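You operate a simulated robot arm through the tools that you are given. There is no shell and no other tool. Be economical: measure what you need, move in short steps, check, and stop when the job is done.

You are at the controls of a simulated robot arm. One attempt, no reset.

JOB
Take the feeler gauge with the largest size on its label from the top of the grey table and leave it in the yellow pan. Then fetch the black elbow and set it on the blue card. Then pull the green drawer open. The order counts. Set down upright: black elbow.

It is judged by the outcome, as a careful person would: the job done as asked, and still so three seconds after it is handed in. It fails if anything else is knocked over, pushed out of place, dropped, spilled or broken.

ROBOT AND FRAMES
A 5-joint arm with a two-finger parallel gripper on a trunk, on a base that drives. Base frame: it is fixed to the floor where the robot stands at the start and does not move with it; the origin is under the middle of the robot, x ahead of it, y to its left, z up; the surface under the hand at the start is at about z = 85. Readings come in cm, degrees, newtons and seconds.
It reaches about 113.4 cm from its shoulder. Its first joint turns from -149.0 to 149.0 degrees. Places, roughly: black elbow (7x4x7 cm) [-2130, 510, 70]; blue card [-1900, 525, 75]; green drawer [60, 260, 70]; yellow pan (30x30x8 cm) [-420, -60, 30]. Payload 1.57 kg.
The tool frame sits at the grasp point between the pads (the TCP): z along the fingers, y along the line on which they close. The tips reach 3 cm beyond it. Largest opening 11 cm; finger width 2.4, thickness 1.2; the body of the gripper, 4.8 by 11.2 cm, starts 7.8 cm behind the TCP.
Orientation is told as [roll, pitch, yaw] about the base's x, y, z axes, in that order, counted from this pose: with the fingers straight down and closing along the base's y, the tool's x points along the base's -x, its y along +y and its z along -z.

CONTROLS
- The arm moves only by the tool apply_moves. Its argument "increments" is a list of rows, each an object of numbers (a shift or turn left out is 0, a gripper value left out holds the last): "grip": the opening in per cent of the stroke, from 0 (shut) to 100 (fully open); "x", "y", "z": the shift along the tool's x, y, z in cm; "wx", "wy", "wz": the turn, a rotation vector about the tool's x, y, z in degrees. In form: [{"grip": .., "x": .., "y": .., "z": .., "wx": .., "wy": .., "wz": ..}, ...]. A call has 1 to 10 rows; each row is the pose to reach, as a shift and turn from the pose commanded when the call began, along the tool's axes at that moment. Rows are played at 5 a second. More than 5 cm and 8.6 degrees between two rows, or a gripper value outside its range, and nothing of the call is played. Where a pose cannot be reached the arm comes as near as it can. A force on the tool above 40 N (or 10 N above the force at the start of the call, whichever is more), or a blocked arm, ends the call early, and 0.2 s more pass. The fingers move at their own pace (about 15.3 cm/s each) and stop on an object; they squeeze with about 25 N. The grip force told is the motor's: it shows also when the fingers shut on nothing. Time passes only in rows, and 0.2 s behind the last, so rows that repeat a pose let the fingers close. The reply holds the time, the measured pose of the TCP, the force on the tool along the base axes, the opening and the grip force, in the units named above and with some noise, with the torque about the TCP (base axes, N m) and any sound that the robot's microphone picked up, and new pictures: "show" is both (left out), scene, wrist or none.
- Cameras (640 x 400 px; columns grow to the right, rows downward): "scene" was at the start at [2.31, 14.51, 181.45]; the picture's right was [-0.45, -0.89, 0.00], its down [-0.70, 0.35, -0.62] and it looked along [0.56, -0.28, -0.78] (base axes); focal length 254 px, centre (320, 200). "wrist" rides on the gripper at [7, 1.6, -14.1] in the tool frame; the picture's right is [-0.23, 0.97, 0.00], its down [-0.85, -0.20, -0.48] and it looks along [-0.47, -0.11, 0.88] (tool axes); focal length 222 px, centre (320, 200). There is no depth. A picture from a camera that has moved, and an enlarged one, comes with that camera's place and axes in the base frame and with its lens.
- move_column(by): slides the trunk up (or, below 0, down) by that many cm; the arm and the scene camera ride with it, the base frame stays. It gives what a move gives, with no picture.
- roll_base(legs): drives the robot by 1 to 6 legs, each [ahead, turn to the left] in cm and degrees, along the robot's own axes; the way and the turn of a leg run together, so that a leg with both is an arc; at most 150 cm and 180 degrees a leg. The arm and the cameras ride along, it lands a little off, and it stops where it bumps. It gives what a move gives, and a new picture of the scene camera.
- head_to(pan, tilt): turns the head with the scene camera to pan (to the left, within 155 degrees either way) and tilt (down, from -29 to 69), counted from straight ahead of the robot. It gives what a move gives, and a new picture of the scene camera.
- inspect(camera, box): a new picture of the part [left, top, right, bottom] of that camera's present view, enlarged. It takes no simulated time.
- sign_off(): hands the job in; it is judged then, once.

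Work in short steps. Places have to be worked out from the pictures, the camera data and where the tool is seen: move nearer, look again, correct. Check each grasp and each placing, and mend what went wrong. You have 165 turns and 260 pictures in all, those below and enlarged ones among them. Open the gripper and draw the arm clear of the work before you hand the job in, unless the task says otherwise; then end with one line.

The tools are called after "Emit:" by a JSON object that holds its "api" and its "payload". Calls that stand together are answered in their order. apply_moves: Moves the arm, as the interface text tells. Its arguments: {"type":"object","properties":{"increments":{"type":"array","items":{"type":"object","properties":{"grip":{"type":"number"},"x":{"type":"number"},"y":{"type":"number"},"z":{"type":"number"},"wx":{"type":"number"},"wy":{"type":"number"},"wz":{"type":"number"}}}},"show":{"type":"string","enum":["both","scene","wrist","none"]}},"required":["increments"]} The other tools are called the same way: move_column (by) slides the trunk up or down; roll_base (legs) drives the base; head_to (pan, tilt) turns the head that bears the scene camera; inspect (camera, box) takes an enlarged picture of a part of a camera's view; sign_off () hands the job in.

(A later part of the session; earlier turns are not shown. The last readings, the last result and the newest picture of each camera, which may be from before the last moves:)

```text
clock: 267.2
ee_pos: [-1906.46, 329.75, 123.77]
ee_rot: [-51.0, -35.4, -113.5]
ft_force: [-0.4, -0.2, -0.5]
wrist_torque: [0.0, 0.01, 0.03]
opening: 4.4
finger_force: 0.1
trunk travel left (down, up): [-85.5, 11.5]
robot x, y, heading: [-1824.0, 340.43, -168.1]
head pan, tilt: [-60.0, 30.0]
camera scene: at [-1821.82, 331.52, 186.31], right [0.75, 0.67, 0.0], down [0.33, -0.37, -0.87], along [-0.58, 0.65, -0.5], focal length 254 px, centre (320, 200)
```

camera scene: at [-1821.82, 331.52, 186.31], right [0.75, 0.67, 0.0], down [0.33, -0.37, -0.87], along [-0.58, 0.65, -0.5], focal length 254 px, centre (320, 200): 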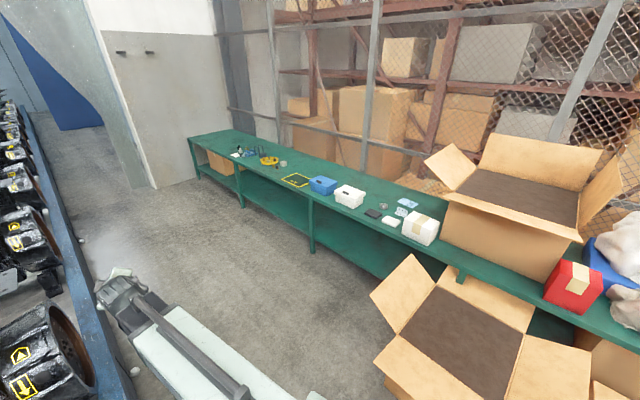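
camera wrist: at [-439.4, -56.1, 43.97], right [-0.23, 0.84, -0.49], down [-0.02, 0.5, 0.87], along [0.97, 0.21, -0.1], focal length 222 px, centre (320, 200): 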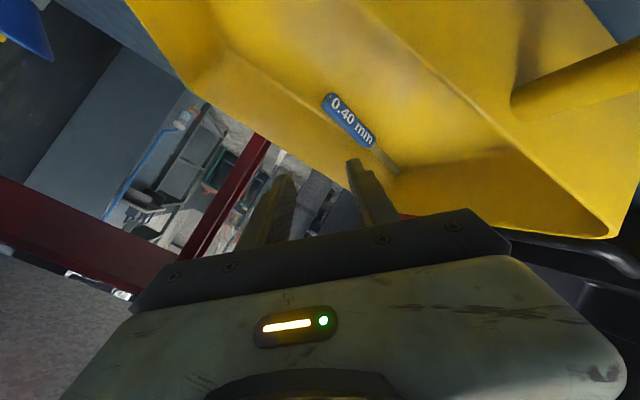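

I'm blocked after drifting left to heading -168. I'll check what touched before moving.

Emit:
{"api": "head_to", "payload": {"pan": -120, "tilt": 60}}

Emit:
{"api": "head_to", "payload": {"pan": 110, "tilt": 60}}

```text
clock: 268.5
ee_pos: [-1906.5, 329.61, 123.83]
ee_rot: [-51.1, -35.5, -113.5]
ft_force: [0.1, 0.6, 1.2]
wrist_torque: [-0.04, 0.0, 0.01]
opening: 4.41
finger_force: 0.0
trunk travel left (down, up): [-85.5, 11.5]
robot x, y, heading: [-1823.71, 340.3, -168.2]
head pan, tilt: [-120.0, 60.0]
camera scene: at [-1813.71, 331.1, 182.11], right [0.95, -0.31, 0.0], down [-0.27, -0.82, -0.5], along [0.16, 0.48, -0.87], focal length 254 px, centre (320, 200)
```

scene: 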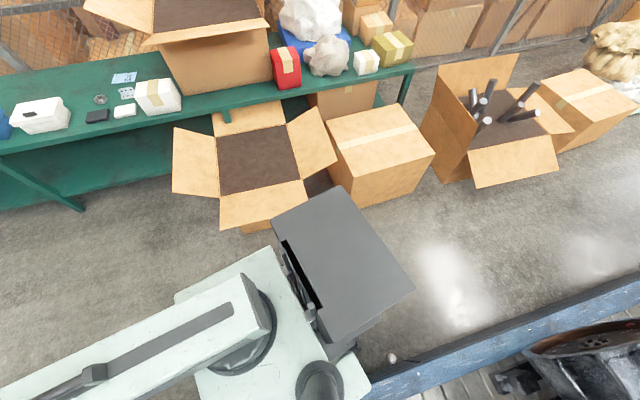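

```text
clock: 271.8
ee_pos: [-1906.57, 329.67, 123.77]
ee_rot: [-51.1, -35.4, -113.6]
ft_force: [0.5, 0.2, 0.0]
wrist_torque: [0.0, 0.0, -0.02]
opening: 4.43
finger_force: 0.0
trunk travel left (down, up): [-85.5, 11.5]
robot x, y, heading: [-1823.9, 340.56, -168.2]
head pan, tilt: [110.0, 60.0]
camera scene: at [-1812.31, 319.1, 182.1], right [-0.85, -0.53, 0.0], down [-0.45, 0.74, -0.5], along [0.26, -0.43, -0.87], focal length 254 px, centre (320, 200)
```

scene: 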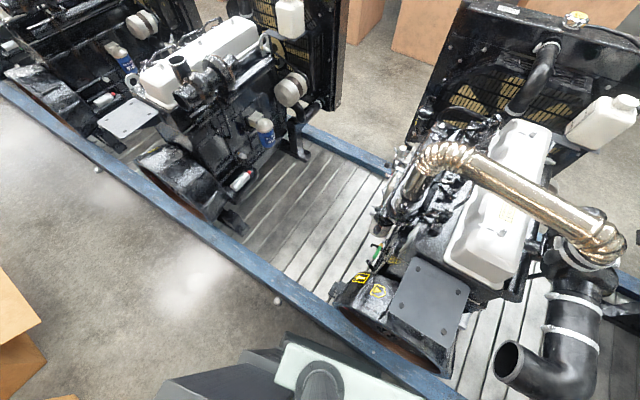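

The nose drifted against the blue conveyor rail, and nothing has been displaced. I'll back off slightly, swing right and continue along a slightly right-going line.

Emit:
{"api": "roll_base", "payload": {"legs": [[-6, 0], [0, -24], [100, 0], [0, 10]]}}

Emit:
{"api": "head_to", "payload": {"pan": -60, "tilt": 35}}

```text
clock: 279.4
ee_pos: [-1997.09, 372.63, 123.77]
ee_rot: [-51.0, -35.3, -127.4]
ft_force: [-0.2, 0.6, 0.7]
wrist_torque: [-0.05, 0.01, 0.04]
opening: 4.39
finger_force: 0.1
trunk travel left (down, up): [-85.5, 11.5]
robot x, y, heading: [-1914.3, 362.82, 176.8]
head pan, tilt: [110.0, 60.0]
camera scene: at [-1908.52, 339.55, 182.11], right [-0.96, -0.29, 0.0], down [-0.25, 0.83, -0.5], along [0.15, -0.48, -0.87], focal length 254 px, centre (320, 200)
```

scene: 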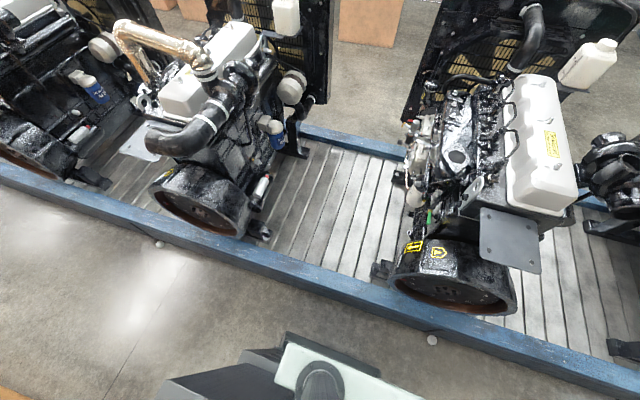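

```text
clock: 282.0
ee_pos: [-1996.97, 372.69, 123.73]
ee_rot: [-51.0, -35.4, -127.5]
ft_force: [-0.8, 0.1, 0.8]
wrist_torque: [0.02, -0.01, 0.0]
opening: 4.37
finger_force: 0.0
trunk travel left (down, up): [-85.5, 11.5]
robot x, y, heading: [-1914.34, 363.14, 177.3]
head pan, tilt: [-60.0, 35.0]
camera scene: at [-1914.39, 353.77, 185.53], right [0.89, 0.46, 0.0], down [0.26, -0.51, -0.82], along [-0.37, 0.73, -0.57], focal length 254 px, centre (320, 200)
```

scene: 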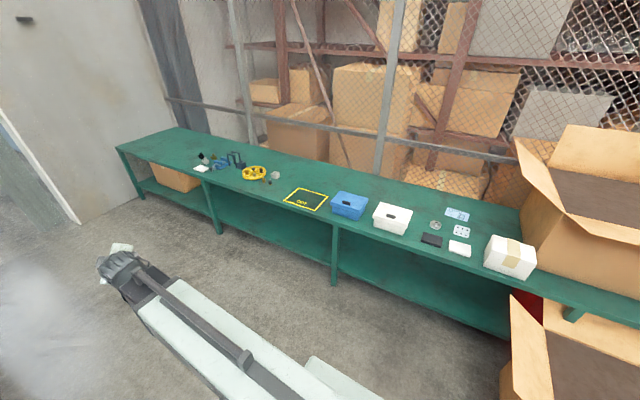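

The bench is now fully visible. I'll enlarge its two item groups.

Emit:
{"api": "inspect", "payload": {"camera": "scene", "box": [180, 135, 300, 210]}}

Emit:
{"api": "inspect", "payload": {"camera": "scene", "box": [370, 180, 550, 290]}}

```text
5.33 times, centred on (240, 172) of scene
camera zoom: at [-1914.39, 353.77, 185.53], right [0.89, 0.46, 0.0], down [0.26, -0.51, -0.82], along [-0.37, 0.73, -0.57], focal length 1353 px, centre (747, 347)
```

zoom: 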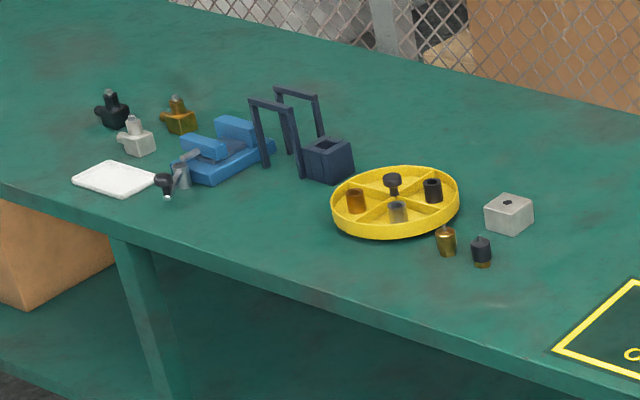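

```text
3.56 times, centred on (460, 235) of scene
camera zoom: at [-1914.39, 353.77, 185.53], right [0.89, 0.46, 0.0], down [0.26, -0.51, -0.82], along [-0.37, 0.73, -0.57], focal length 902 px, centre (-178, 76)
```

zoom: 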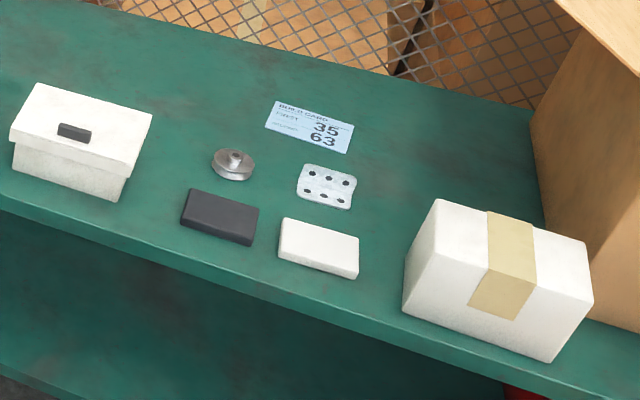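

The black elbow stands at about (-2137, 515), and the blue build card is at about (-1890, 531). The bench front edge is at y≈478. I'll drive level with the elbow and turn to face the bench.

Emit:
{"api": "roll_base", "payload": {"legs": [[150, 0], [72, 0], [0, -87], [30, 0]]}}

Emit:
{"api": "head_to", "payload": {"pan": 0, "tilt": 45}}

```text
clock: 298.2
ee_pos: [-2141.9, 484.31, 123.6]
ee_rot: [-50.9, -35.4, 150.7]
ft_force: [0.4, 1.2, -0.7]
wrist_torque: [-0.02, -0.02, 0.02]
opening: 4.39
finger_force: 0.1
trunk travel left (down, up): [-85.5, 11.5]
robot x, y, heading: [-2140.12, 401.0, 94.7]
head pan, tilt: [-60.0, 35.0]
camera scene: at [-2149.53, 400.03, 185.54], right [0.57, -0.82, 0.0], down [-0.47, -0.33, -0.82], along [0.67, 0.47, -0.57], focal length 254 px, centre (320, 200)
```

scene: 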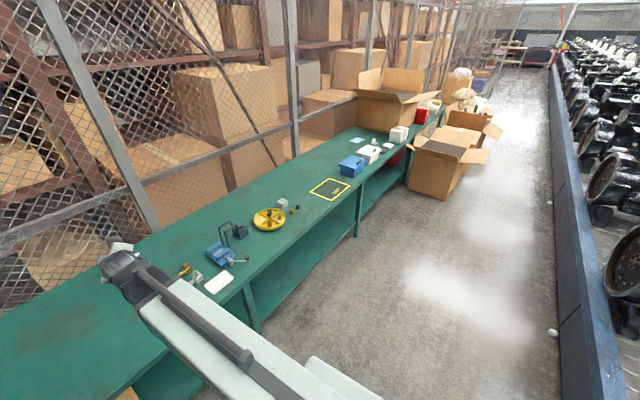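

```text
clock: 299.5
ee_pos: [-2141.74, 484.15, 123.62]
ee_rot: [-50.9, -35.4, 150.9]
ft_force: [0.2, -0.1, -0.5]
wrist_torque: [0.02, 0.03, 0.04]
opening: 4.42
finger_force: 0.0
trunk travel left (down, up): [-85.5, 11.5]
robot x, y, heading: [-2140.31, 400.6, 94.8]
head pan, tilt: [0.0, 45.0]
camera scene: at [-2157.42, 402.84, 184.05], right [1.0, 0.09, 0.0], down [0.06, -0.7, -0.71], along [-0.06, 0.7, -0.71], focal length 254 px, centre (320, 200)
```

scene: 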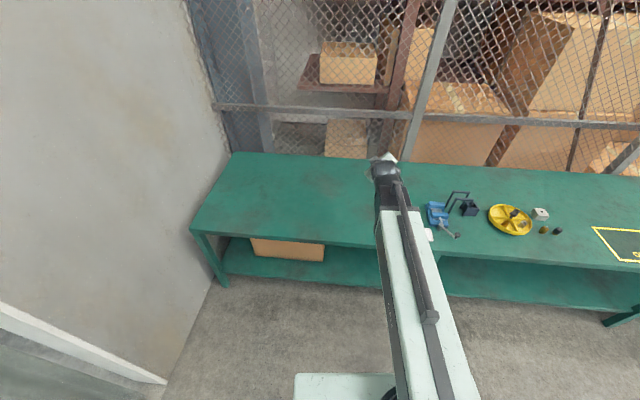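

I'll return the tool to straight down so the wrist camera can see the elbow.

Emit:
{"api": "apply_moves", "payload": {"increments": [{"wz": 8.5}, {"wz": 17}, {"wz": 25.5}, {"wz": 34}, {"wz": 42.5}, {"wz": 47.5}], "show": "none"}}

Emit:
{"api": "apply_moves", "payload": {"increments": [{"x": 4.1, "z": -0.3, "wy": 8.5}, {"x": 8.2, "z": -1.2, "wy": 17}, {"x": 12, "z": -2.7, "wy": 25.5}, {"x": 15.7, "z": -4.8, "wy": 34}, {"x": 18.9, "z": -7.4, "wy": 42.5}, {"x": 21.8, "z": -10.4, "wy": 51}, {"x": 24.1, "z": -13.8, "wy": 59}, {"x": 24.1, "z": -13.8, "wy": 59}], "show": "both"}}

```text
clock: 300.9
ee_pos: [-2141.88, 484.12, 123.68]
ee_rot: [0.1, -59.1, 85.7]
ft_force: [1.2, -1.0, -0.6]
wrist_torque: [0.02, 0.0, 0.0]
opening: 4.4
finger_force: 0.0
trunk travel left (down, up): [-85.5, 11.5]
robot x, y, heading: [-2139.87, 400.65, 94.4]
head pan, tilt: [0.0, 45.0]
```

```text
clock: 302.7
ee_pos: [-2143.61, 460.05, 112.27]
ee_rot: [0.1, 0.0, 85.9]
ft_force: [0.3, 0.1, 1.0]
wrist_torque: [0.02, 0.04, -0.03]
opening: 4.42
finger_force: 0.0
out of reach, approached as far as the arm can: row 1, 2, 3, 4, 5, 6, 7, 8
trunk travel left (down, up): [-85.5, 11.5]
robot x, y, heading: [-2140.12, 400.58, 94.8]
head pan, tilt: [0.0, 45.0]
camera scene: at [-2157.42, 402.84, 184.05], right [1.0, 0.09, 0.0], down [0.06, -0.7, -0.71], along [-0.06, 0.7, -0.71], focal length 254 px, centre (320, 200)
camera wrist: at [-2145.8, 453.04, 126.27], right [-0.96, 0.29, 0.0], down [0.26, 0.84, 0.48], along [0.14, 0.46, -0.88], focal length 222 px, centre (320, 200)
```

scene: 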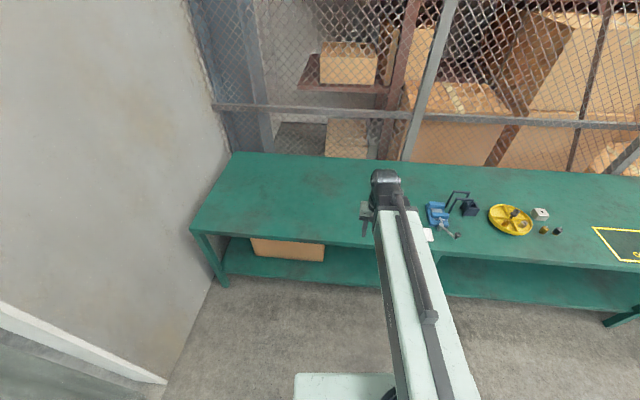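
wrist: 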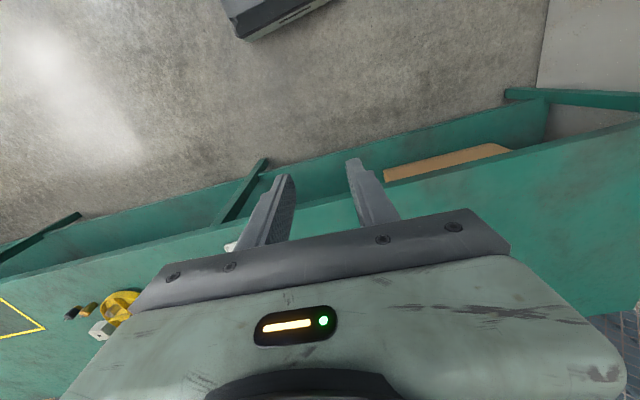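

The items are hidden behind the gripper. I'll drive forward 28 cm and extend the arm over the bench at safe height.

Emit:
{"api": "roll_base", "payload": {"legs": [[28, -3]]}}

Emit:
{"api": "apply_moves", "payload": {"increments": [{"x": -4}, {"x": -8}, {"x": -12}, {"x": -16}, {"x": -20}, {"x": -24}, {"x": -24}], "show": "both"}}

```text
clock: 304.7
ee_pos: [-2141.41, 488.5, 112.14]
ee_rot: [0.1, -0.2, 82.4]
ft_force: [0.0, 0.1, -0.3]
wrist_torque: [-0.02, 0.03, 0.03]
opening: 4.41
finger_force: 0.0
trunk travel left (down, up): [-85.5, 11.5]
robot x, y, heading: [-2142.06, 429.13, 91.0]
head pan, tilt: [0.0, 45.0]
camera scene: at [-2159.09, 432.31, 184.05], right [1.0, 0.02, 0.0], down [0.01, -0.71, -0.71], along [-0.01, 0.71, -0.71], focal length 254 px, centre (320, 200)
```

scene: 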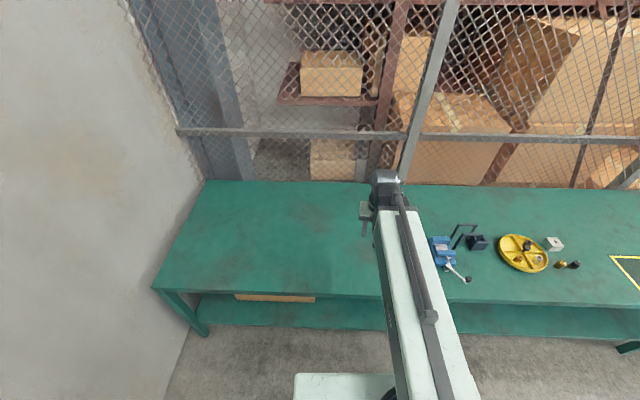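

```text
clock: 306.3
ee_pos: [-2138.13, 512.12, 112.15]
ee_rot: [0.0, -0.1, 82.4]
ft_force: [0.7, 0.0, 0.1]
wrist_torque: [0.0, 0.02, -0.01]
opening: 4.38
finger_force: 0.1
trunk travel left (down, up): [-85.5, 11.5]
robot x, y, heading: [-2141.84, 428.76, 90.9]
head pan, tilt: [0.0, 45.0]
camera scene: at [-2159.08, 432.17, 184.05], right [1.0, 0.02, 0.0], down [0.01, -0.71, -0.71], along [-0.01, 0.71, -0.71], focal length 254 px, centre (320, 200)
camera wrist: at [-2140.73, 505.22, 126.26], right [-0.94, 0.35, 0.0], down [0.31, 0.82, 0.48], along [0.17, 0.45, -0.88], focal length 222 px, centre (320, 200)
```

scene: 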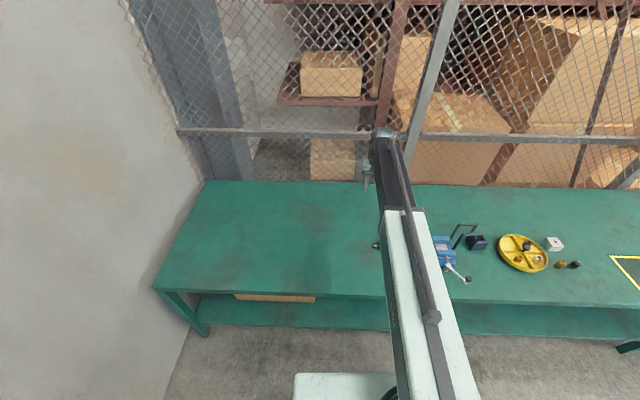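
wrist: 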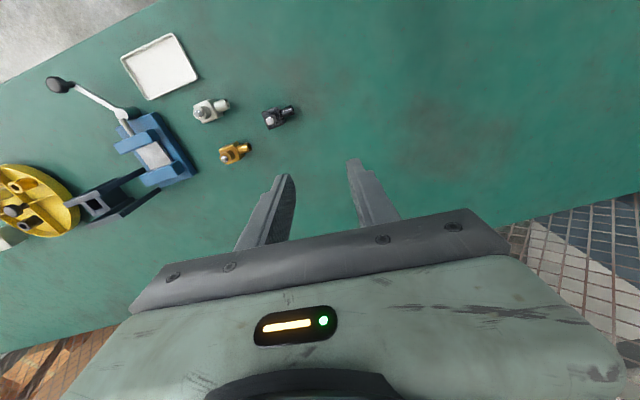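

Emit:
{"api": "inspect", "payload": {"camera": "wrist", "box": [170, 70, 330, 190]}}

```text
3.33 times, centred on (250, 130) of wrist
camera zoom: at [-2140.73, 505.22, 126.26], right [-0.94, 0.35, 0.0], down [0.31, 0.82, 0.48], along [0.17, 0.45, -0.88], focal length 740 px, centre (553, 433)
```

zoom: 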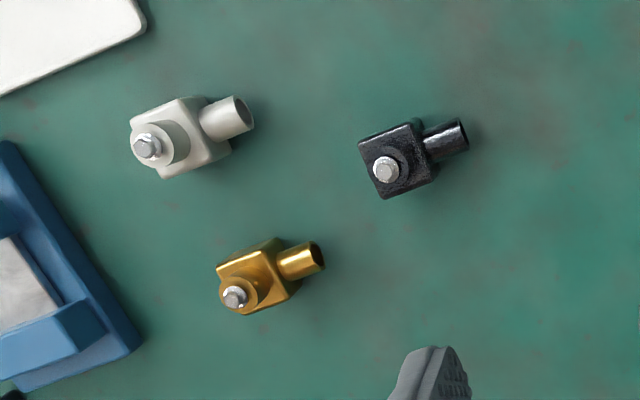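

The black elbow's block is centred at about (-2127.5, 509), with its spigot pointing along -x. I'll spin the tool to close along y and move above it.

Emit:
{"api": "apply_moves", "payload": {"increments": [{"x": 0.2, "y": -1.1, "wz": 8.2, "grip": 68}, {"x": 0.4, "y": -2.2, "wz": 16.4}, {"x": 0.6, "y": -3.3, "wz": 24.6}, {"x": 0.8, "y": -4.4, "wz": 32.8}, {"x": 1.0, "y": -5.5, "wz": 41}, {"x": 1.2, "y": -6.6, "wz": 49.2}, {"x": 1.4, "y": -7.7, "wz": 57.4}, {"x": 1.6, "y": -8.8, "wz": 65.6}, {"x": 1.7, "y": -9.9, "wz": 73.8}, {"x": 1.7, "y": -11, "wz": 82}], "show": "none"}}

Emit:
{"api": "move_column", "payload": {"by": -15}}

Emit:
{"api": "apply_moves", "payload": {"increments": [{"x": 0}], "show": "both"}}

```text
clock: 308.5
ee_pos: [-2127.57, 509.05, 112.05]
ee_rot: [0.1, -0.1, 0.3]
ft_force: [0.7, -0.4, -0.9]
wrist_torque: [-0.03, 0.0, -0.01]
opening: 7.45
finger_force: 0.0
trunk travel left (down, up): [-85.5, 11.5]
robot x, y, heading: [-2142.09, 428.95, 91.1]
head pan, tilt: [0.0, 45.0]
```

```text
clock: 310.2
ee_pos: [-2127.46, 509.1, 97.13]
ee_rot: [0.0, -0.1, 0.4]
ft_force: [-0.2, -0.3, -0.9]
wrist_torque: [-0.02, -0.01, 0.01]
opening: 7.48
finger_force: 0.0
trunk travel left (down, up): [-70.5, 26.5]
robot x, y, heading: [-2141.83, 428.8, 90.9]
head pan, tilt: [0.0, 45.0]
```

```text
clock: 310.6
ee_pos: [-2127.68, 509.04, 97.12]
ee_rot: [0.1, -0.1, 0.3]
ft_force: [-0.2, -0.1, -0.1]
wrist_torque: [-0.01, -0.01, -0.01]
opening: 7.46
finger_force: 0.0
trunk travel left (down, up): [-70.5, 26.5]
robot x, y, heading: [-2142.1, 429.04, 90.7]
head pan, tilt: [0.0, 45.0]
camera scene: at [-2159.09, 432.19, 169.05], right [1.0, 0.02, 0.0], down [0.01, -0.71, -0.71], along [-0.01, 0.71, -0.71], focal length 254 px, centre (320, 200)
camera wrist: at [-2134.59, 510.37, 111.27], right [0.22, 0.98, 0.0], down [0.86, -0.19, 0.48], along [0.47, -0.1, -0.88], focal length 222 px, centre (320, 200)
```

scene: 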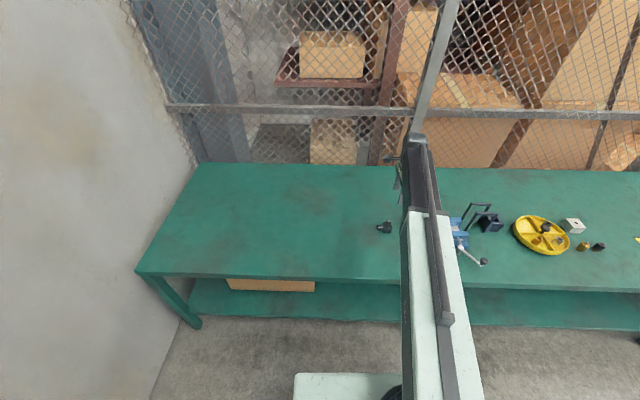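
wrist: 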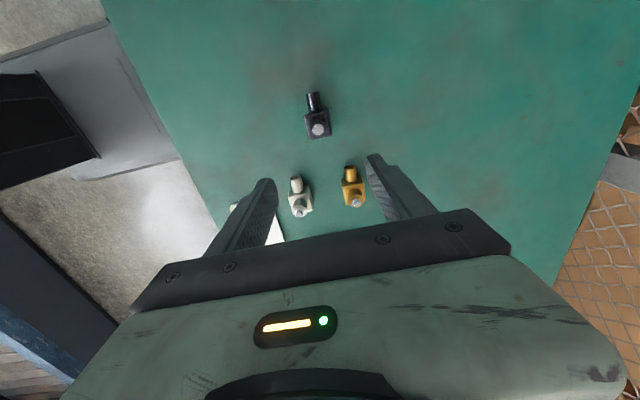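

Triangulation puts the bolt top at around z≈75–80. I'll lower a bit more and remeasure.

Emit:
{"api": "move_column", "payload": {"by": -9}}

Emit:
{"api": "inspect", "payload": {"camera": "wrist", "box": [200, 60, 420, 240]}}

```text
clock: 311.9
ee_pos: [-2127.52, 508.97, 88.18]
ee_rot: [0.1, -0.1, 0.4]
ft_force: [0.3, 0.2, 0.8]
wrist_torque: [0.0, -0.01, 0.0]
opening: 7.47
finger_force: 0.0
trunk travel left (down, up): [-61.5, 35.5]
robot x, y, heading: [-2141.67, 428.55, 91.3]
head pan, tilt: [0.0, 45.0]
```

```text
2.22 times, centred on (310, 150) of wrist
camera zoom: at [-2134.59, 510.36, 102.28], right [0.22, 0.98, 0.0], down [0.86, -0.19, 0.48], along [0.47, -0.1, -0.88], focal length 494 px, centre (342, 311)
```

zoom: 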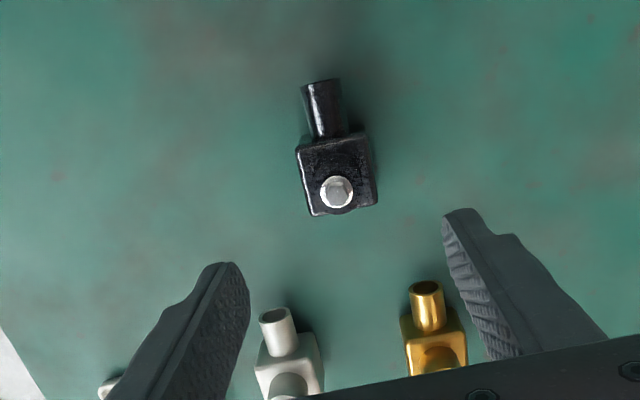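

The elbow's block centre is at (-2128.2, 508.7) and the bolt top at z≈78. I'll correct the position and lower around it.

Emit:
{"api": "apply_moves", "payload": {"increments": [{"x": 0.7, "y": -0.3}, {"x": 0.7, "y": -0.3}], "show": "none"}}

Emit:
{"api": "move_column", "payload": {"by": -8}}

Emit:
{"api": "inspect", "payload": {"camera": "wrist", "box": [200, 60, 420, 240]}}

```text
clock: 312.5
ee_pos: [-2128.35, 508.7, 88.11]
ee_rot: [0.0, -0.1, 0.4]
ft_force: [0.1, 0.0, 0.5]
wrist_torque: [-0.01, 0.0, 0.01]
opening: 7.52
finger_force: 0.1
trunk travel left (down, up): [-61.5, 35.5]
robot x, y, heading: [-2141.74, 428.64, 91.0]
head pan, tilt: [0.0, 45.0]
```

```text
clock: 313.6
ee_pos: [-2128.28, 508.73, 80.22]
ee_rot: [0.0, -0.1, 0.4]
ft_force: [0.0, 0.0, 0.9]
wrist_torque: [0.01, 0.01, 0.01]
opening: 7.47
finger_force: 0.0
trunk travel left (down, up): [-53.5, 43.5]
robot x, y, heading: [-2142.14, 428.4, 90.9]
head pan, tilt: [0.0, 45.0]
```

```text
2.22 times, centred on (310, 150) of wrist
camera zoom: at [-2135.3, 510.05, 94.27], right [0.22, 0.98, 0.0], down [0.86, -0.19, 0.48], along [0.47, -0.1, -0.88], focal length 494 px, centre (342, 311)
```

zoom: 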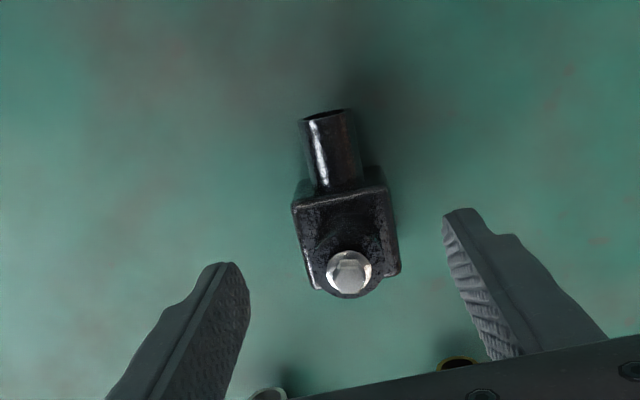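

Emit:
{"api": "move_column", "payload": {"by": -4}}

Emit:
{"api": "move_column", "payload": {"by": -0.7}}

Emit:
{"api": "inspect", "payload": {"camera": "wrist", "box": [200, 60, 420, 240]}}

```text
clock: 314.5
ee_pos: [-2128.35, 508.78, 76.13]
ee_rot: [0.1, 0.0, 0.4]
ft_force: [-0.1, 0.2, 0.3]
wrist_torque: [0.0, 0.03, 0.02]
opening: 7.48
finger_force: 0.0
trunk travel left (down, up): [-49.5, 47.5]
robot x, y, heading: [-2142.09, 428.56, 90.6]
head pan, tilt: [0.0, 45.0]
```

```text
clock: 315.0
ee_pos: [-2128.36, 508.64, 75.42]
ee_rot: [0.1, -0.1, 0.4]
ft_force: [0.7, 0.3, -0.6]
wrist_torque: [-0.02, 0.01, 0.0]
opening: 7.49
finger_force: 0.1
trunk travel left (down, up): [-48.8, 48.2]
robot x, y, heading: [-2142.62, 428.53, 91.1]
head pan, tilt: [0.0, 45.0]
```

```text
2.22 times, centred on (310, 150) of wrist
camera zoom: at [-2135.3, 510.05, 89.57], right [0.22, 0.98, 0.0], down [0.86, -0.19, 0.48], along [0.47, -0.1, -0.88], focal length 494 px, centre (342, 311)
```

zoom: 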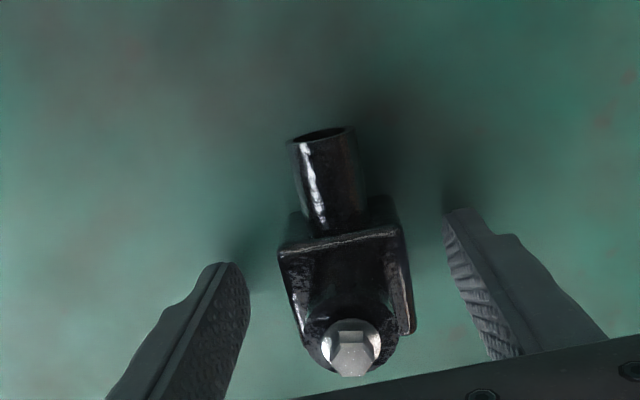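

Emit:
{"api": "move_column", "payload": {"by": -0.4}}

Emit:
{"api": "move_column", "payload": {"by": -0.4}}

```text
clock: 315.6
ee_pos: [-2128.27, 508.75, 75.11]
ee_rot: [0.0, -0.1, 0.4]
ft_force: [0.2, 0.5, 0.1]
wrist_torque: [0.01, 0.01, 0.0]
opening: 7.49
finger_force: 0.1
trunk travel left (down, up): [-48.4, 48.6]
robot x, y, heading: [-2141.67, 428.83, 90.9]
head pan, tilt: [0.0, 45.0]
```

```text
clock: 316.0
ee_pos: [-2128.39, 508.55, 75.02]
ee_rot: [0.2, -0.1, 0.4]
ft_force: [-0.6, 3.2, 34.0]
wrist_torque: [-1.29, 0.2, 0.03]
opening: 7.2
finger_force: 0.2
trunk travel left (down, up): [-48.1, 48.9]
robot x, y, heading: [-2142.17, 428.67, 91.0]
head pan, tilt: [0.0, 45.0]
stopped: the force on the tool passed its limit at 45 N (the readings are from after the stop); the commanded pose is now the measured one
```

The fingertips touched the bench at TCP z≈75.0, so the bench top is ≈72. I'll back off 0.5 cm and close.

Emit:
{"api": "move_column", "payload": {"by": 0.5}}

Emit:
{"api": "apply_moves", "payload": {"increments": [{"grip": 50}, {"grip": 30}, {"grip": 10}, {"grip": 0}, {"grip": 0}], "show": "wrist"}}

Emit:
{"api": "move_column", "payload": {"by": 5}}

Emit:
{"api": "inspect", "payload": {"camera": "wrist", "box": [200, 60, 420, 240]}}

```text
clock: 316.6
ee_pos: [-2128.25, 508.75, 75.32]
ee_rot: [0.1, -0.1, 0.4]
ft_force: [0.4, -0.8, 0.8]
wrist_torque: [-0.01, 0.0, -0.02]
opening: 7.49
finger_force: 0.1
trunk travel left (down, up): [-48.6, 48.4]
robot x, y, heading: [-2142.16, 429.01, 90.7]
head pan, tilt: [0.0, 45.0]
```

```text
clock: 317.8
ee_pos: [-2128.28, 508.72, 75.23]
ee_rot: [0.1, -0.1, 0.4]
ft_force: [0.1, -0.7, -0.4]
wrist_torque: [-0.05, -0.02, 0.0]
opening: 3.98
finger_force: 25.2
trunk travel left (down, up): [-48.6, 48.4]
robot x, y, heading: [-2142.59, 428.94, 90.8]
head pan, tilt: [0.0, 45.0]
camera wrist: at [-2135.28, 510.07, 89.37], right [0.22, 0.98, 0.0], down [0.86, -0.19, 0.48], along [0.47, -0.1, -0.88], focal length 222 px, centre (320, 200)
```

wrist: 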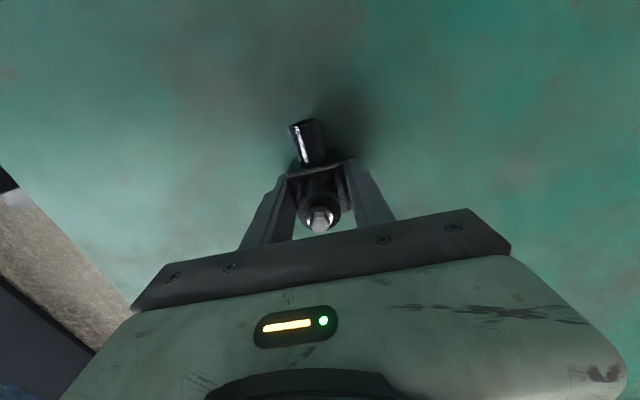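

```text
clock: 318.7
ee_pos: [-2128.31, 508.8, 80.27]
ee_rot: [0.1, -0.2, 0.4]
ft_force: [0.8, 0.4, -3.5]
wrist_torque: [0.01, -0.03, 0.0]
opening: 3.97
finger_force: 25.4
trunk travel left (down, up): [-53.6, 43.4]
robot x, y, heading: [-2142.35, 428.95, 90.9]
head pan, tilt: [0.0, 45.0]
```

```text
2.22 times, centred on (310, 150) of wrist
camera zoom: at [-2135.27, 510.09, 94.35], right [0.22, 0.98, 0.0], down [0.86, -0.19, 0.48], along [0.47, -0.1, -0.88], focal length 494 px, centre (342, 311)
```

zoom: 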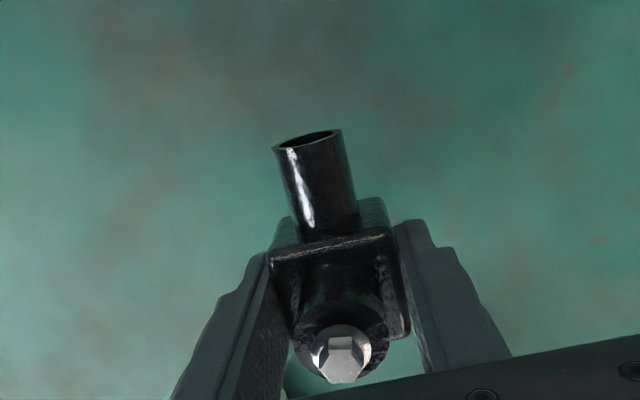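

The elbow is held securely, with the opening at 3.97. I'll raise it clear and test how far the arm reaches with the tool vertical, since the card is deep on the bench.

Emit:
{"api": "move_column", "payload": {"by": 30}}

Emit:
{"api": "apply_moves", "payload": {"increments": [{"y": 4}, {"y": 8}, {"y": 12}, {"y": 16}, {"y": 20}, {"y": 24}, {"y": 24}], "show": "scene"}}

```text
clock: 321.7
ee_pos: [-2128.21, 508.65, 110.28]
ee_rot: [0.0, -0.1, 0.4]
ft_force: [-0.1, -0.3, -2.9]
wrist_torque: [-0.02, -0.03, -0.01]
opening: 3.99
finger_force: 25.1
trunk travel left (down, up): [-83.6, 13.4]
robot x, y, heading: [-2142.01, 428.63, 91.2]
head pan, tilt: [0.0, 45.0]
```

```text
clock: 323.3
ee_pos: [-2129.4, 522.55, 110.32]
ee_rot: [0.2, -0.1, 0.4]
ft_force: [0.4, 0.5, -3.0]
wrist_torque: [0.01, -0.05, 0.0]
opening: 3.99
finger_force: 24.8
out of reach, approached as far as the arm can: row 4, 5, 6, 7
trunk travel left (down, up): [-83.6, 13.4]
robot x, y, heading: [-2142.27, 428.91, 90.9]
head pan, tilt: [0.0, 45.0]
camera scene: at [-2159.07, 432.26, 182.16], right [1.0, 0.02, 0.0], down [0.01, -0.71, -0.71], along [-0.01, 0.71, -0.71], focal length 254 px, centre (320, 200)
```

scene: 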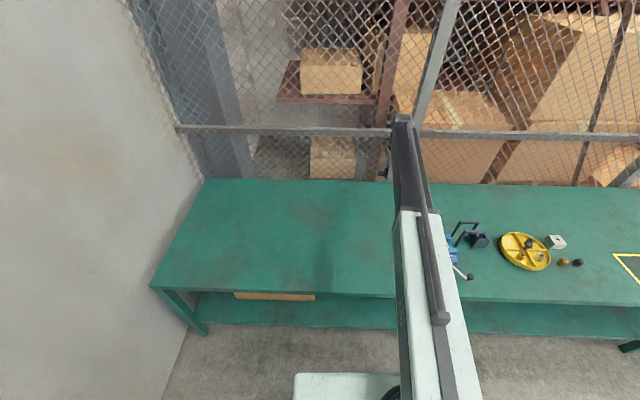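

The vertical reach is about 94 cm. I'll retract the arm, back away, drive to x≈-1915 and turn to face the card. I'm staying left of the open floor carton there.

Emit:
{"api": "apply_moves", "payload": {"increments": [{"y": -5}, {"y": -10}, {"y": -15}, {"y": -20}, {"y": -24}, {"y": -24}], "show": "none"}}

Emit:
{"api": "roll_base", "payload": {"legs": [[-50, 0], [0, -91], [150, 0], [75, 0]]}}

Emit:
{"api": "head_to", "payload": {"pan": 50, "tilt": 45}}

```text
clock: 324.7
ee_pos: [-2128.61, 498.14, 110.19]
ee_rot: [0.1, 0.0, 0.4]
ft_force: [-0.1, -0.4, -2.4]
wrist_torque: [0.0, -0.01, 0.0]
opening: 3.98
finger_force: 24.4
out of reach, approached as far as the arm can: row 1
trunk travel left (down, up): [-83.6, 13.4]
robot x, y, heading: [-2142.25, 428.96, 91.2]
head pan, tilt: [0.0, 45.0]
```

```text
clock: 342.3
ee_pos: [-1843.82, 377.64, 110.18]
ee_rot: [0.0, 0.0, -86.8]
ft_force: [-0.1, -0.3, -3.8]
wrist_torque: [-0.05, 0.01, -0.01]
opening: 3.99
finger_force: 25.0
trunk travel left (down, up): [-83.6, 13.4]
robot x, y, heading: [-1913.58, 387.64, 3.9]
head pan, tilt: [0.0, 45.0]
camera scene: at [-1911.16, 405.14, 182.16], right [0.07, -1.0, 0.0], down [-0.71, -0.05, -0.71], along [0.7, 0.05, -0.71], focal length 254 px, centre (320, 200)
```

scene: 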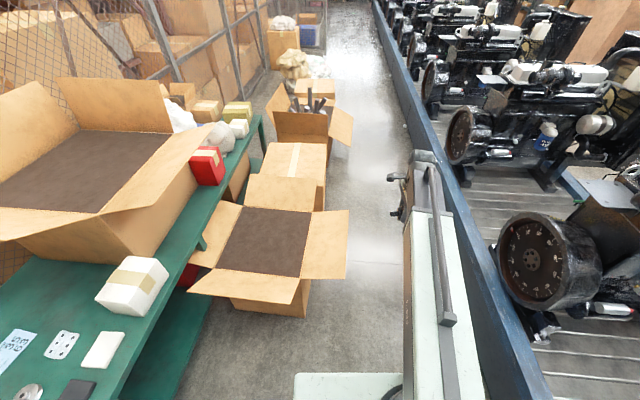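

```text
clock: 343.4
ee_pos: [-1843.74, 377.56, 110.4]
ee_rot: [0.1, -0.1, -86.9]
ft_force: [0.1, 0.3, -3.9]
wrist_torque: [-0.06, -0.01, -0.01]
opening: 3.97
finger_force: 25.3
trunk travel left (down, up): [-83.6, 13.4]
robot x, y, heading: [-1913.9, 387.53, 3.9]
head pan, tilt: [50.0, 45.0]
camera scene: at [-1914.56, 411.15, 182.16], right [0.81, -0.59, 0.0], down [-0.42, -0.57, -0.71], along [0.42, 0.57, -0.71], focal length 254 px, centre (320, 200)
```

scene: 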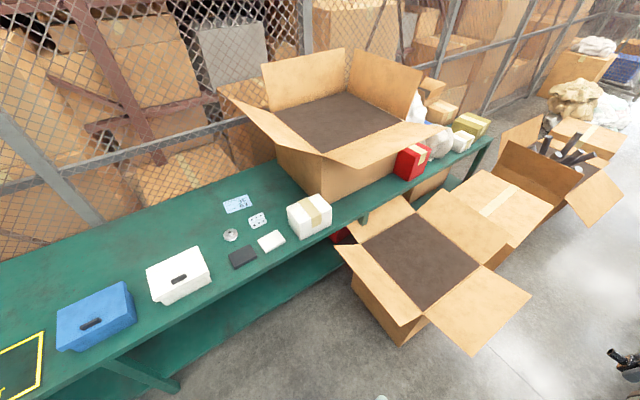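

The card is at (-1892, 526) and the carton's flap at x≈-1853. I'll go to x≈-1900, turn to +y, and approach to y≈436.

Emit:
{"api": "roll_base", "payload": {"legs": [[14, 0], [0, 86], [45, 0]]}}

Emit:
{"api": "head_to", "payload": {"pan": 10, "tilt": 60}}

```text
clock: 350.8
ee_pos: [-1884.21, 503.56, 110.17]
ee_rot: [0.1, -0.1, -1.0]
ft_force: [0.4, 0.1, -2.8]
wrist_torque: [-0.03, -0.05, 0.0]
opening: 3.99
finger_force: 24.7
trunk travel left (down, up): [-83.6, 13.4]
robot x, y, heading: [-1898.13, 434.14, 90.5]
head pan, tilt: [50.0, 45.0]
camera scene: at [-1921.57, 435.15, 182.17], right [0.64, 0.77, 0.0], down [0.55, -0.45, -0.71], along [-0.55, 0.45, -0.71], focal length 254 px, centre (320, 200)
```

scene: 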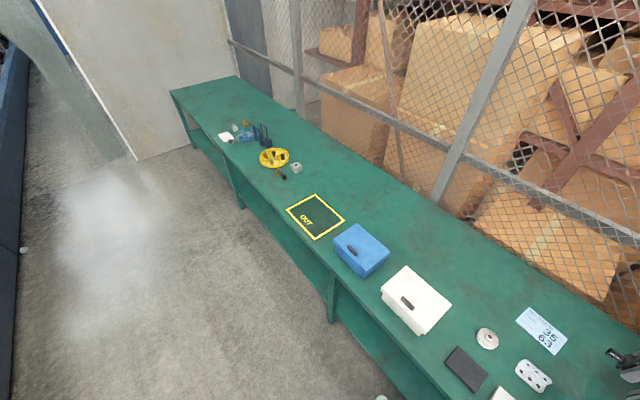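

```text
clock: 351.9
ee_pos: [-1884.3, 503.38, 110.19]
ee_rot: [0.2, 0.0, -0.8]
ft_force: [-0.2, 0.1, -3.4]
wrist_torque: [-0.02, 0.0, -0.01]
opening: 3.99
finger_force: 24.6
trunk travel left (down, up): [-83.6, 13.4]
robot x, y, heading: [-1898.44, 434.49, 90.3]
head pan, tilt: [10.0, 60.0]
camera scene: at [-1916.53, 436.34, 180.21], right [0.98, 0.18, 0.0], down [0.16, -0.85, -0.5], along [-0.09, 0.49, -0.87], focal length 254 px, centre (320, 200)
```

scene: 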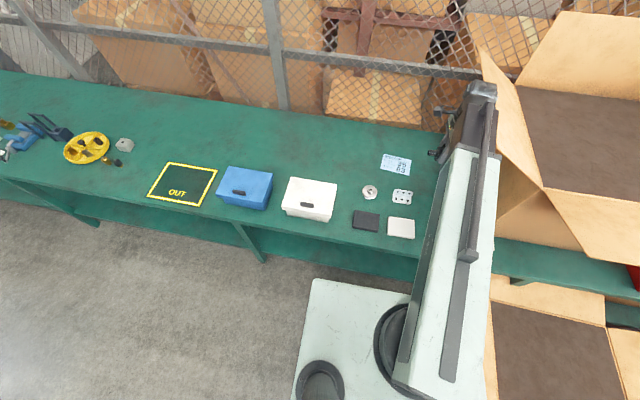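

The card centre is confirmed at (-1892, 527). I'll move above it at height and verify with the wrist camera.

Emit:
{"api": "apply_moves", "payload": {"increments": [{"x": 1.4, "y": 4.7}, {"x": 2.9, "y": 9.4}, {"x": 4.4, "y": 14}, {"x": 5.8, "y": 18.7}, {"x": 7.3, "y": 23.4}, {"x": 7.3, "y": 23.4}], "show": "none"}}

Emit:
{"api": "move_column", "payload": {"by": -18}}

Emit:
{"api": "apply_moves", "payload": {"increments": [{"x": 0}], "show": "both"}}

```text
clock: 353.3
ee_pos: [-1891.53, 526.79, 110.24]
ee_rot: [0.1, -0.1, -0.9]
ft_force: [0.5, 0.5, -3.3]
wrist_torque: [-0.01, 0.0, -0.01]
opening: 3.99
finger_force: 24.7
out of reach, approached as far as the arm can: row 4, 5, 6
trunk travel left (down, up): [-83.6, 13.4]
robot x, y, heading: [-1898.72, 434.04, 90.4]
head pan, tilt: [10.0, 60.0]
```

```text
clock: 355.3
ee_pos: [-1891.5, 526.82, 92.2]
ee_rot: [0.1, -0.1, -0.9]
ft_force: [0.8, -0.4, -2.2]
wrist_torque: [0.01, -0.03, -0.02]
opening: 3.99
finger_force: 25.8
trunk travel left (down, up): [-65.6, 31.4]
robot x, y, heading: [-1898.34, 434.37, 90.6]
head pan, tilt: [10.0, 60.0]
```

```text
clock: 355.7
ee_pos: [-1891.64, 526.75, 92.34]
ee_rot: [0.2, -0.2, -0.9]
ft_force: [0.0, -0.3, -4.2]
wrist_torque: [-0.01, -0.02, -0.02]
opening: 3.97
finger_force: 24.9
trunk travel left (down, up): [-65.6, 31.4]
robot x, y, heading: [-1898.55, 434.17, 90.3]
head pan, tilt: [10.0, 60.0]
camera scene: at [-1916.53, 436.35, 162.21], right [0.98, 0.18, 0.0], down [0.16, -0.85, -0.5], along [-0.09, 0.49, -0.87], focal length 254 px, centre (320, 200)
camera wrist: at [-1898.48, 528.32, 106.34], right [0.24, 0.97, 0.0], down [0.85, -0.21, 0.48], along [0.47, -0.11, -0.88], focal length 222 px, centre (320, 200)
```

scene: 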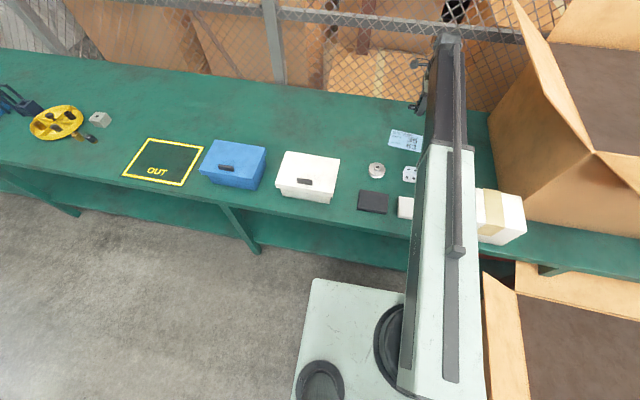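
wrist: 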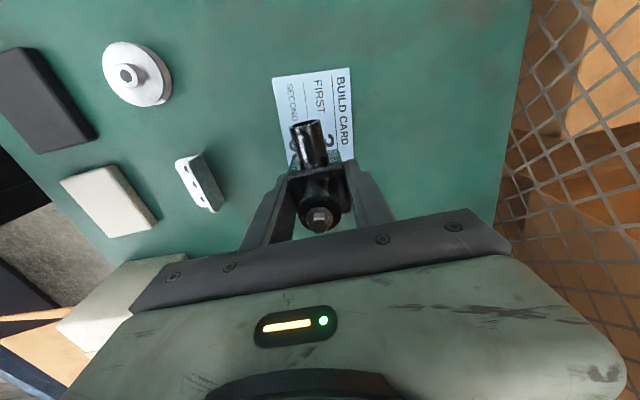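

The card spans x -1899..-1885 and y 521..532, and the elbow is centred over it. I'll lower until contact, just above the release height of TCP≈75.3.

Emit:
{"api": "move_column", "payload": {"by": -15.5}}

Emit:
{"api": "move_column", "payload": {"by": -1.1}}

Emit:
{"api": "move_column", "payload": {"by": -0.3}}

```text
clock: 357.5
ee_pos: [-1891.51, 526.82, 76.7]
ee_rot: [0.2, -0.1, -0.8]
ft_force: [-0.4, -0.1, -3.0]
wrist_torque: [-0.04, -0.03, 0.03]
opening: 3.97
finger_force: 25.0
trunk travel left (down, up): [-50.1, 46.9]
robot x, y, heading: [-1898.47, 434.22, 90.8]
head pan, tilt: [10.0, 60.0]
```

```text
clock: 358.1
ee_pos: [-1891.57, 526.78, 75.5]
ee_rot: [0.1, -0.1, -0.9]
ft_force: [0.5, 0.0, -3.9]
wrist_torque: [-0.03, -0.02, 0.01]
opening: 3.95
finger_force: 25.2
trunk travel left (down, up): [-49.0, 48.0]
robot x, y, heading: [-1898.41, 434.27, 90.3]
head pan, tilt: [10.0, 60.0]
```

```text
clock: 358.6
ee_pos: [-1891.51, 526.68, 75.5]
ee_rot: [0.2, -0.2, -0.9]
ft_force: [0.7, 5.3, 17.6]
wrist_torque: [0.06, 0.0, -0.02]
opening: 3.96
finger_force: 25.2
trunk travel left (down, up): [-48.7, 48.3]
robot x, y, heading: [-1898.21, 434.23, 90.3]
head pan, tilt: [10.0, 60.0]
```

The elbow is in contact with the card (17 N up). I'll open the gripper and then rise straight up.

Emit:
{"api": "apply_moves", "payload": {"increments": [{"grip": 45}, {"grip": 60}, {"grip": 68}, {"grip": 68}], "show": "wrist"}}

Emit:
{"api": "move_column", "payload": {"by": 14}}

Emit:
{"api": "inspect", "payload": {"camera": "wrist", "box": [200, 40, 440, 240]}}

```text
clock: 359.6
ee_pos: [-1891.62, 526.72, 75.27]
ee_rot: [0.1, -0.1, -0.8]
ft_force: [-0.4, -0.2, 0.2]
wrist_torque: [-0.01, -0.02, 0.0]
opening: 7.45
finger_force: 0.1
trunk travel left (down, up): [-48.7, 48.3]
robot x, y, heading: [-1898.35, 434.34, 90.2]
head pan, tilt: [10.0, 60.0]
camera wrist: at [-1898.48, 528.29, 89.47], right [0.24, 0.97, 0.0], down [0.85, -0.21, 0.48], along [0.47, -0.11, -0.88], focal length 222 px, centre (320, 200)
```

wrist: 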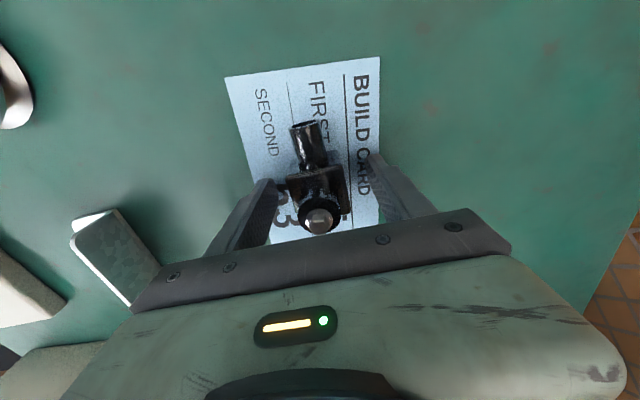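

```text
clock: 361.2
ee_pos: [-1891.51, 526.81, 89.32]
ee_rot: [0.1, -0.1, -0.9]
ft_force: [0.8, -0.5, -0.2]
wrist_torque: [0.0, 0.01, 0.03]
opening: 7.47
finger_force: 0.1
trunk travel left (down, up): [-62.7, 34.3]
robot x, y, heading: [-1898.34, 434.59, 90.4]
head pan, tilt: [10.0, 60.0]
```

```text
2.00 times, centred on (320, 140) of wrist
camera zoom: at [-1898.48, 528.29, 103.46], right [0.24, 0.97, 0.0], down [0.85, -0.21, 0.48], along [0.47, -0.11, -0.88], focal length 444 px, centre (320, 320)
```

zoom: 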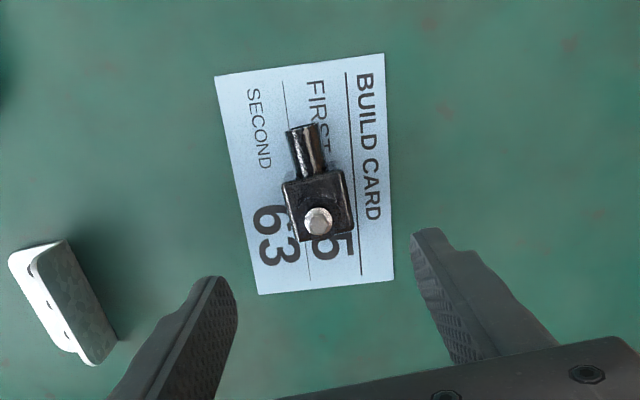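

The elbow is upright in the middle of the card. I'll raise the arm, retract it, back away and head home.

Emit:
{"api": "move_column", "payload": {"by": 24}}

Emit:
{"api": "apply_moves", "payload": {"increments": [{"y": -5}, {"y": -10}, {"y": -15}, {"y": -20}, {"y": -24, "grip": 40}, {"y": -24}], "show": "none"}}

Emit:
{"api": "roll_base", "payload": {"legs": [[-84, 0]]}}

Emit:
{"api": "inspect", "payload": {"camera": "scene", "box": [300, 40, 540, 190]}}

```text
clock: 363.7
ee_pos: [-1891.48, 526.8, 113.33]
ee_rot: [0.1, -0.1, -0.8]
ft_force: [-0.3, 0.1, 0.2]
wrist_torque: [-0.01, 0.01, 0.01]
opening: 7.5
finger_force: 0.1
trunk travel left (down, up): [-86.7, 10.3]
robot x, y, heading: [-1898.45, 434.3, 90.4]
head pan, tilt: [10.0, 60.0]
```

```text
clock: 365.1
ee_pos: [-1891.63, 502.85, 113.38]
ee_rot: [0.1, -0.1, -0.9]
ft_force: [-1.1, 0.4, -0.5]
wrist_torque: [0.0, 0.03, 0.0]
opening: 4.4
finger_force: 0.0
out of reach, approached as far as the arm can: row 3
trunk travel left (down, up): [-86.7, 10.3]
robot x, y, heading: [-1898.34, 434.16, 90.4]
head pan, tilt: [10.0, 60.0]
```

```text
clock: 369.6
ee_pos: [-1891.63, 418.07, 113.39]
ee_rot: [0.1, 0.0, 0.2]
ft_force: [0.3, 0.3, -0.2]
wrist_torque: [0.01, 0.05, 0.01]
opening: 4.41
finger_force: 0.0
trunk travel left (down, up): [-86.7, 10.3]
robot x, y, heading: [-1897.22, 349.57, 91.4]
head pan, tilt: [10.0, 60.0]
camera scene: at [-1915.23, 351.18, 183.31], right [0.98, 0.2, 0.0], down [0.17, -0.85, -0.5], along [-0.1, 0.49, -0.87], focal length 254 px, centre (320, 200)
```

scene: 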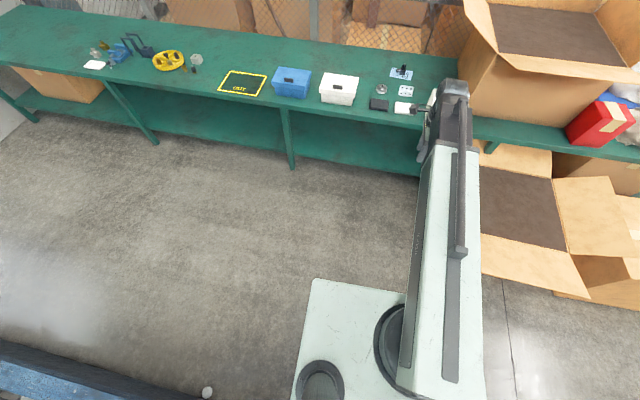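

```text
2.67 times, centred on (420, 115) of scene
camera zoom: at [-1915.23, 351.18, 183.31], right [0.98, 0.2, 0.0], down [0.17, -0.85, -0.5], along [-0.1, 0.49, -0.87], focal length 676 px, centre (53, 427)
```

zoom: 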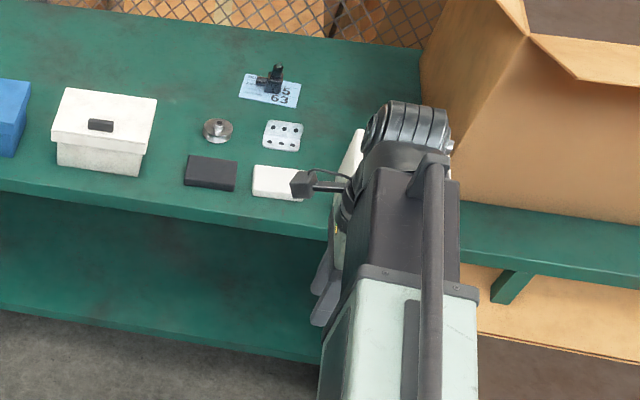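

The elbow is standing well on the card. I'll go forward a little for rear clearance from the conveyor, turn to +x, and drive back through the gap in short legs, correcting as I go.

Emit:
{"api": "roll_base", "payload": {"legs": [[16, 0], [0, -95.5], [120, 0]]}}

Emit:
{"api": "head_to", "payload": {"pan": 0, "tilt": 40}}

```text
clock: 381.0
ee_pos: [-1704.46, 346.78, 113.31]
ee_rot: [0.1, 0.0, -94.1]
ft_force: [0.9, 0.0, -0.1]
wrist_torque: [-0.03, 0.01, 0.01]
opening: 4.4
finger_force: 0.1
trunk travel left (down, up): [-86.7, 10.3]
robot x, y, heading: [-1772.83, 357.09, -2.2]
head pan, tilt: [10.0, 60.0]
camera scene: at [-1769.76, 375.41, 183.31], right [0.13, -0.99, 0.0], down [-0.86, -0.12, -0.5], along [0.5, 0.07, -0.87], focal length 254 px, centre (320, 200)
```

scene: 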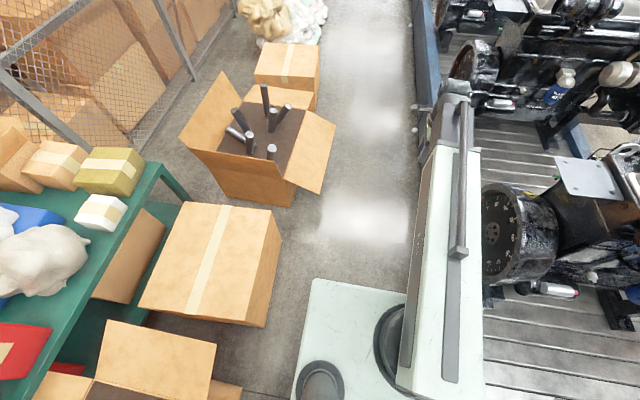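

```text
clock: 381.8
ee_pos: [-1704.52, 346.81, 113.36]
ee_rot: [0.0, -0.1, -94.0]
ft_force: [0.9, 0.3, 0.3]
wrist_torque: [-0.02, 0.01, 0.0]
opening: 4.42
finger_force: 0.0
trunk travel left (down, up): [-86.7, 10.3]
robot x, y, heading: [-1772.44, 357.34, -2.2]
head pan, tilt: [0.0, 40.0]
camera scene: at [-1767.92, 374.17, 185.98], right [-0.04, -1.0, 0.0], down [-0.64, 0.03, -0.77], along [0.76, -0.03, -0.64], focal length 254 px, centre (320, 200)
```

scene: 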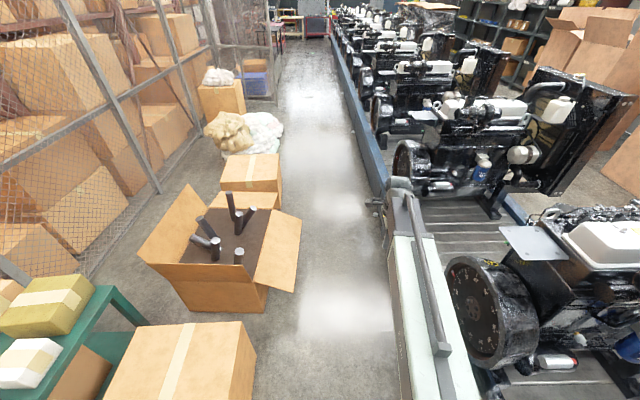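

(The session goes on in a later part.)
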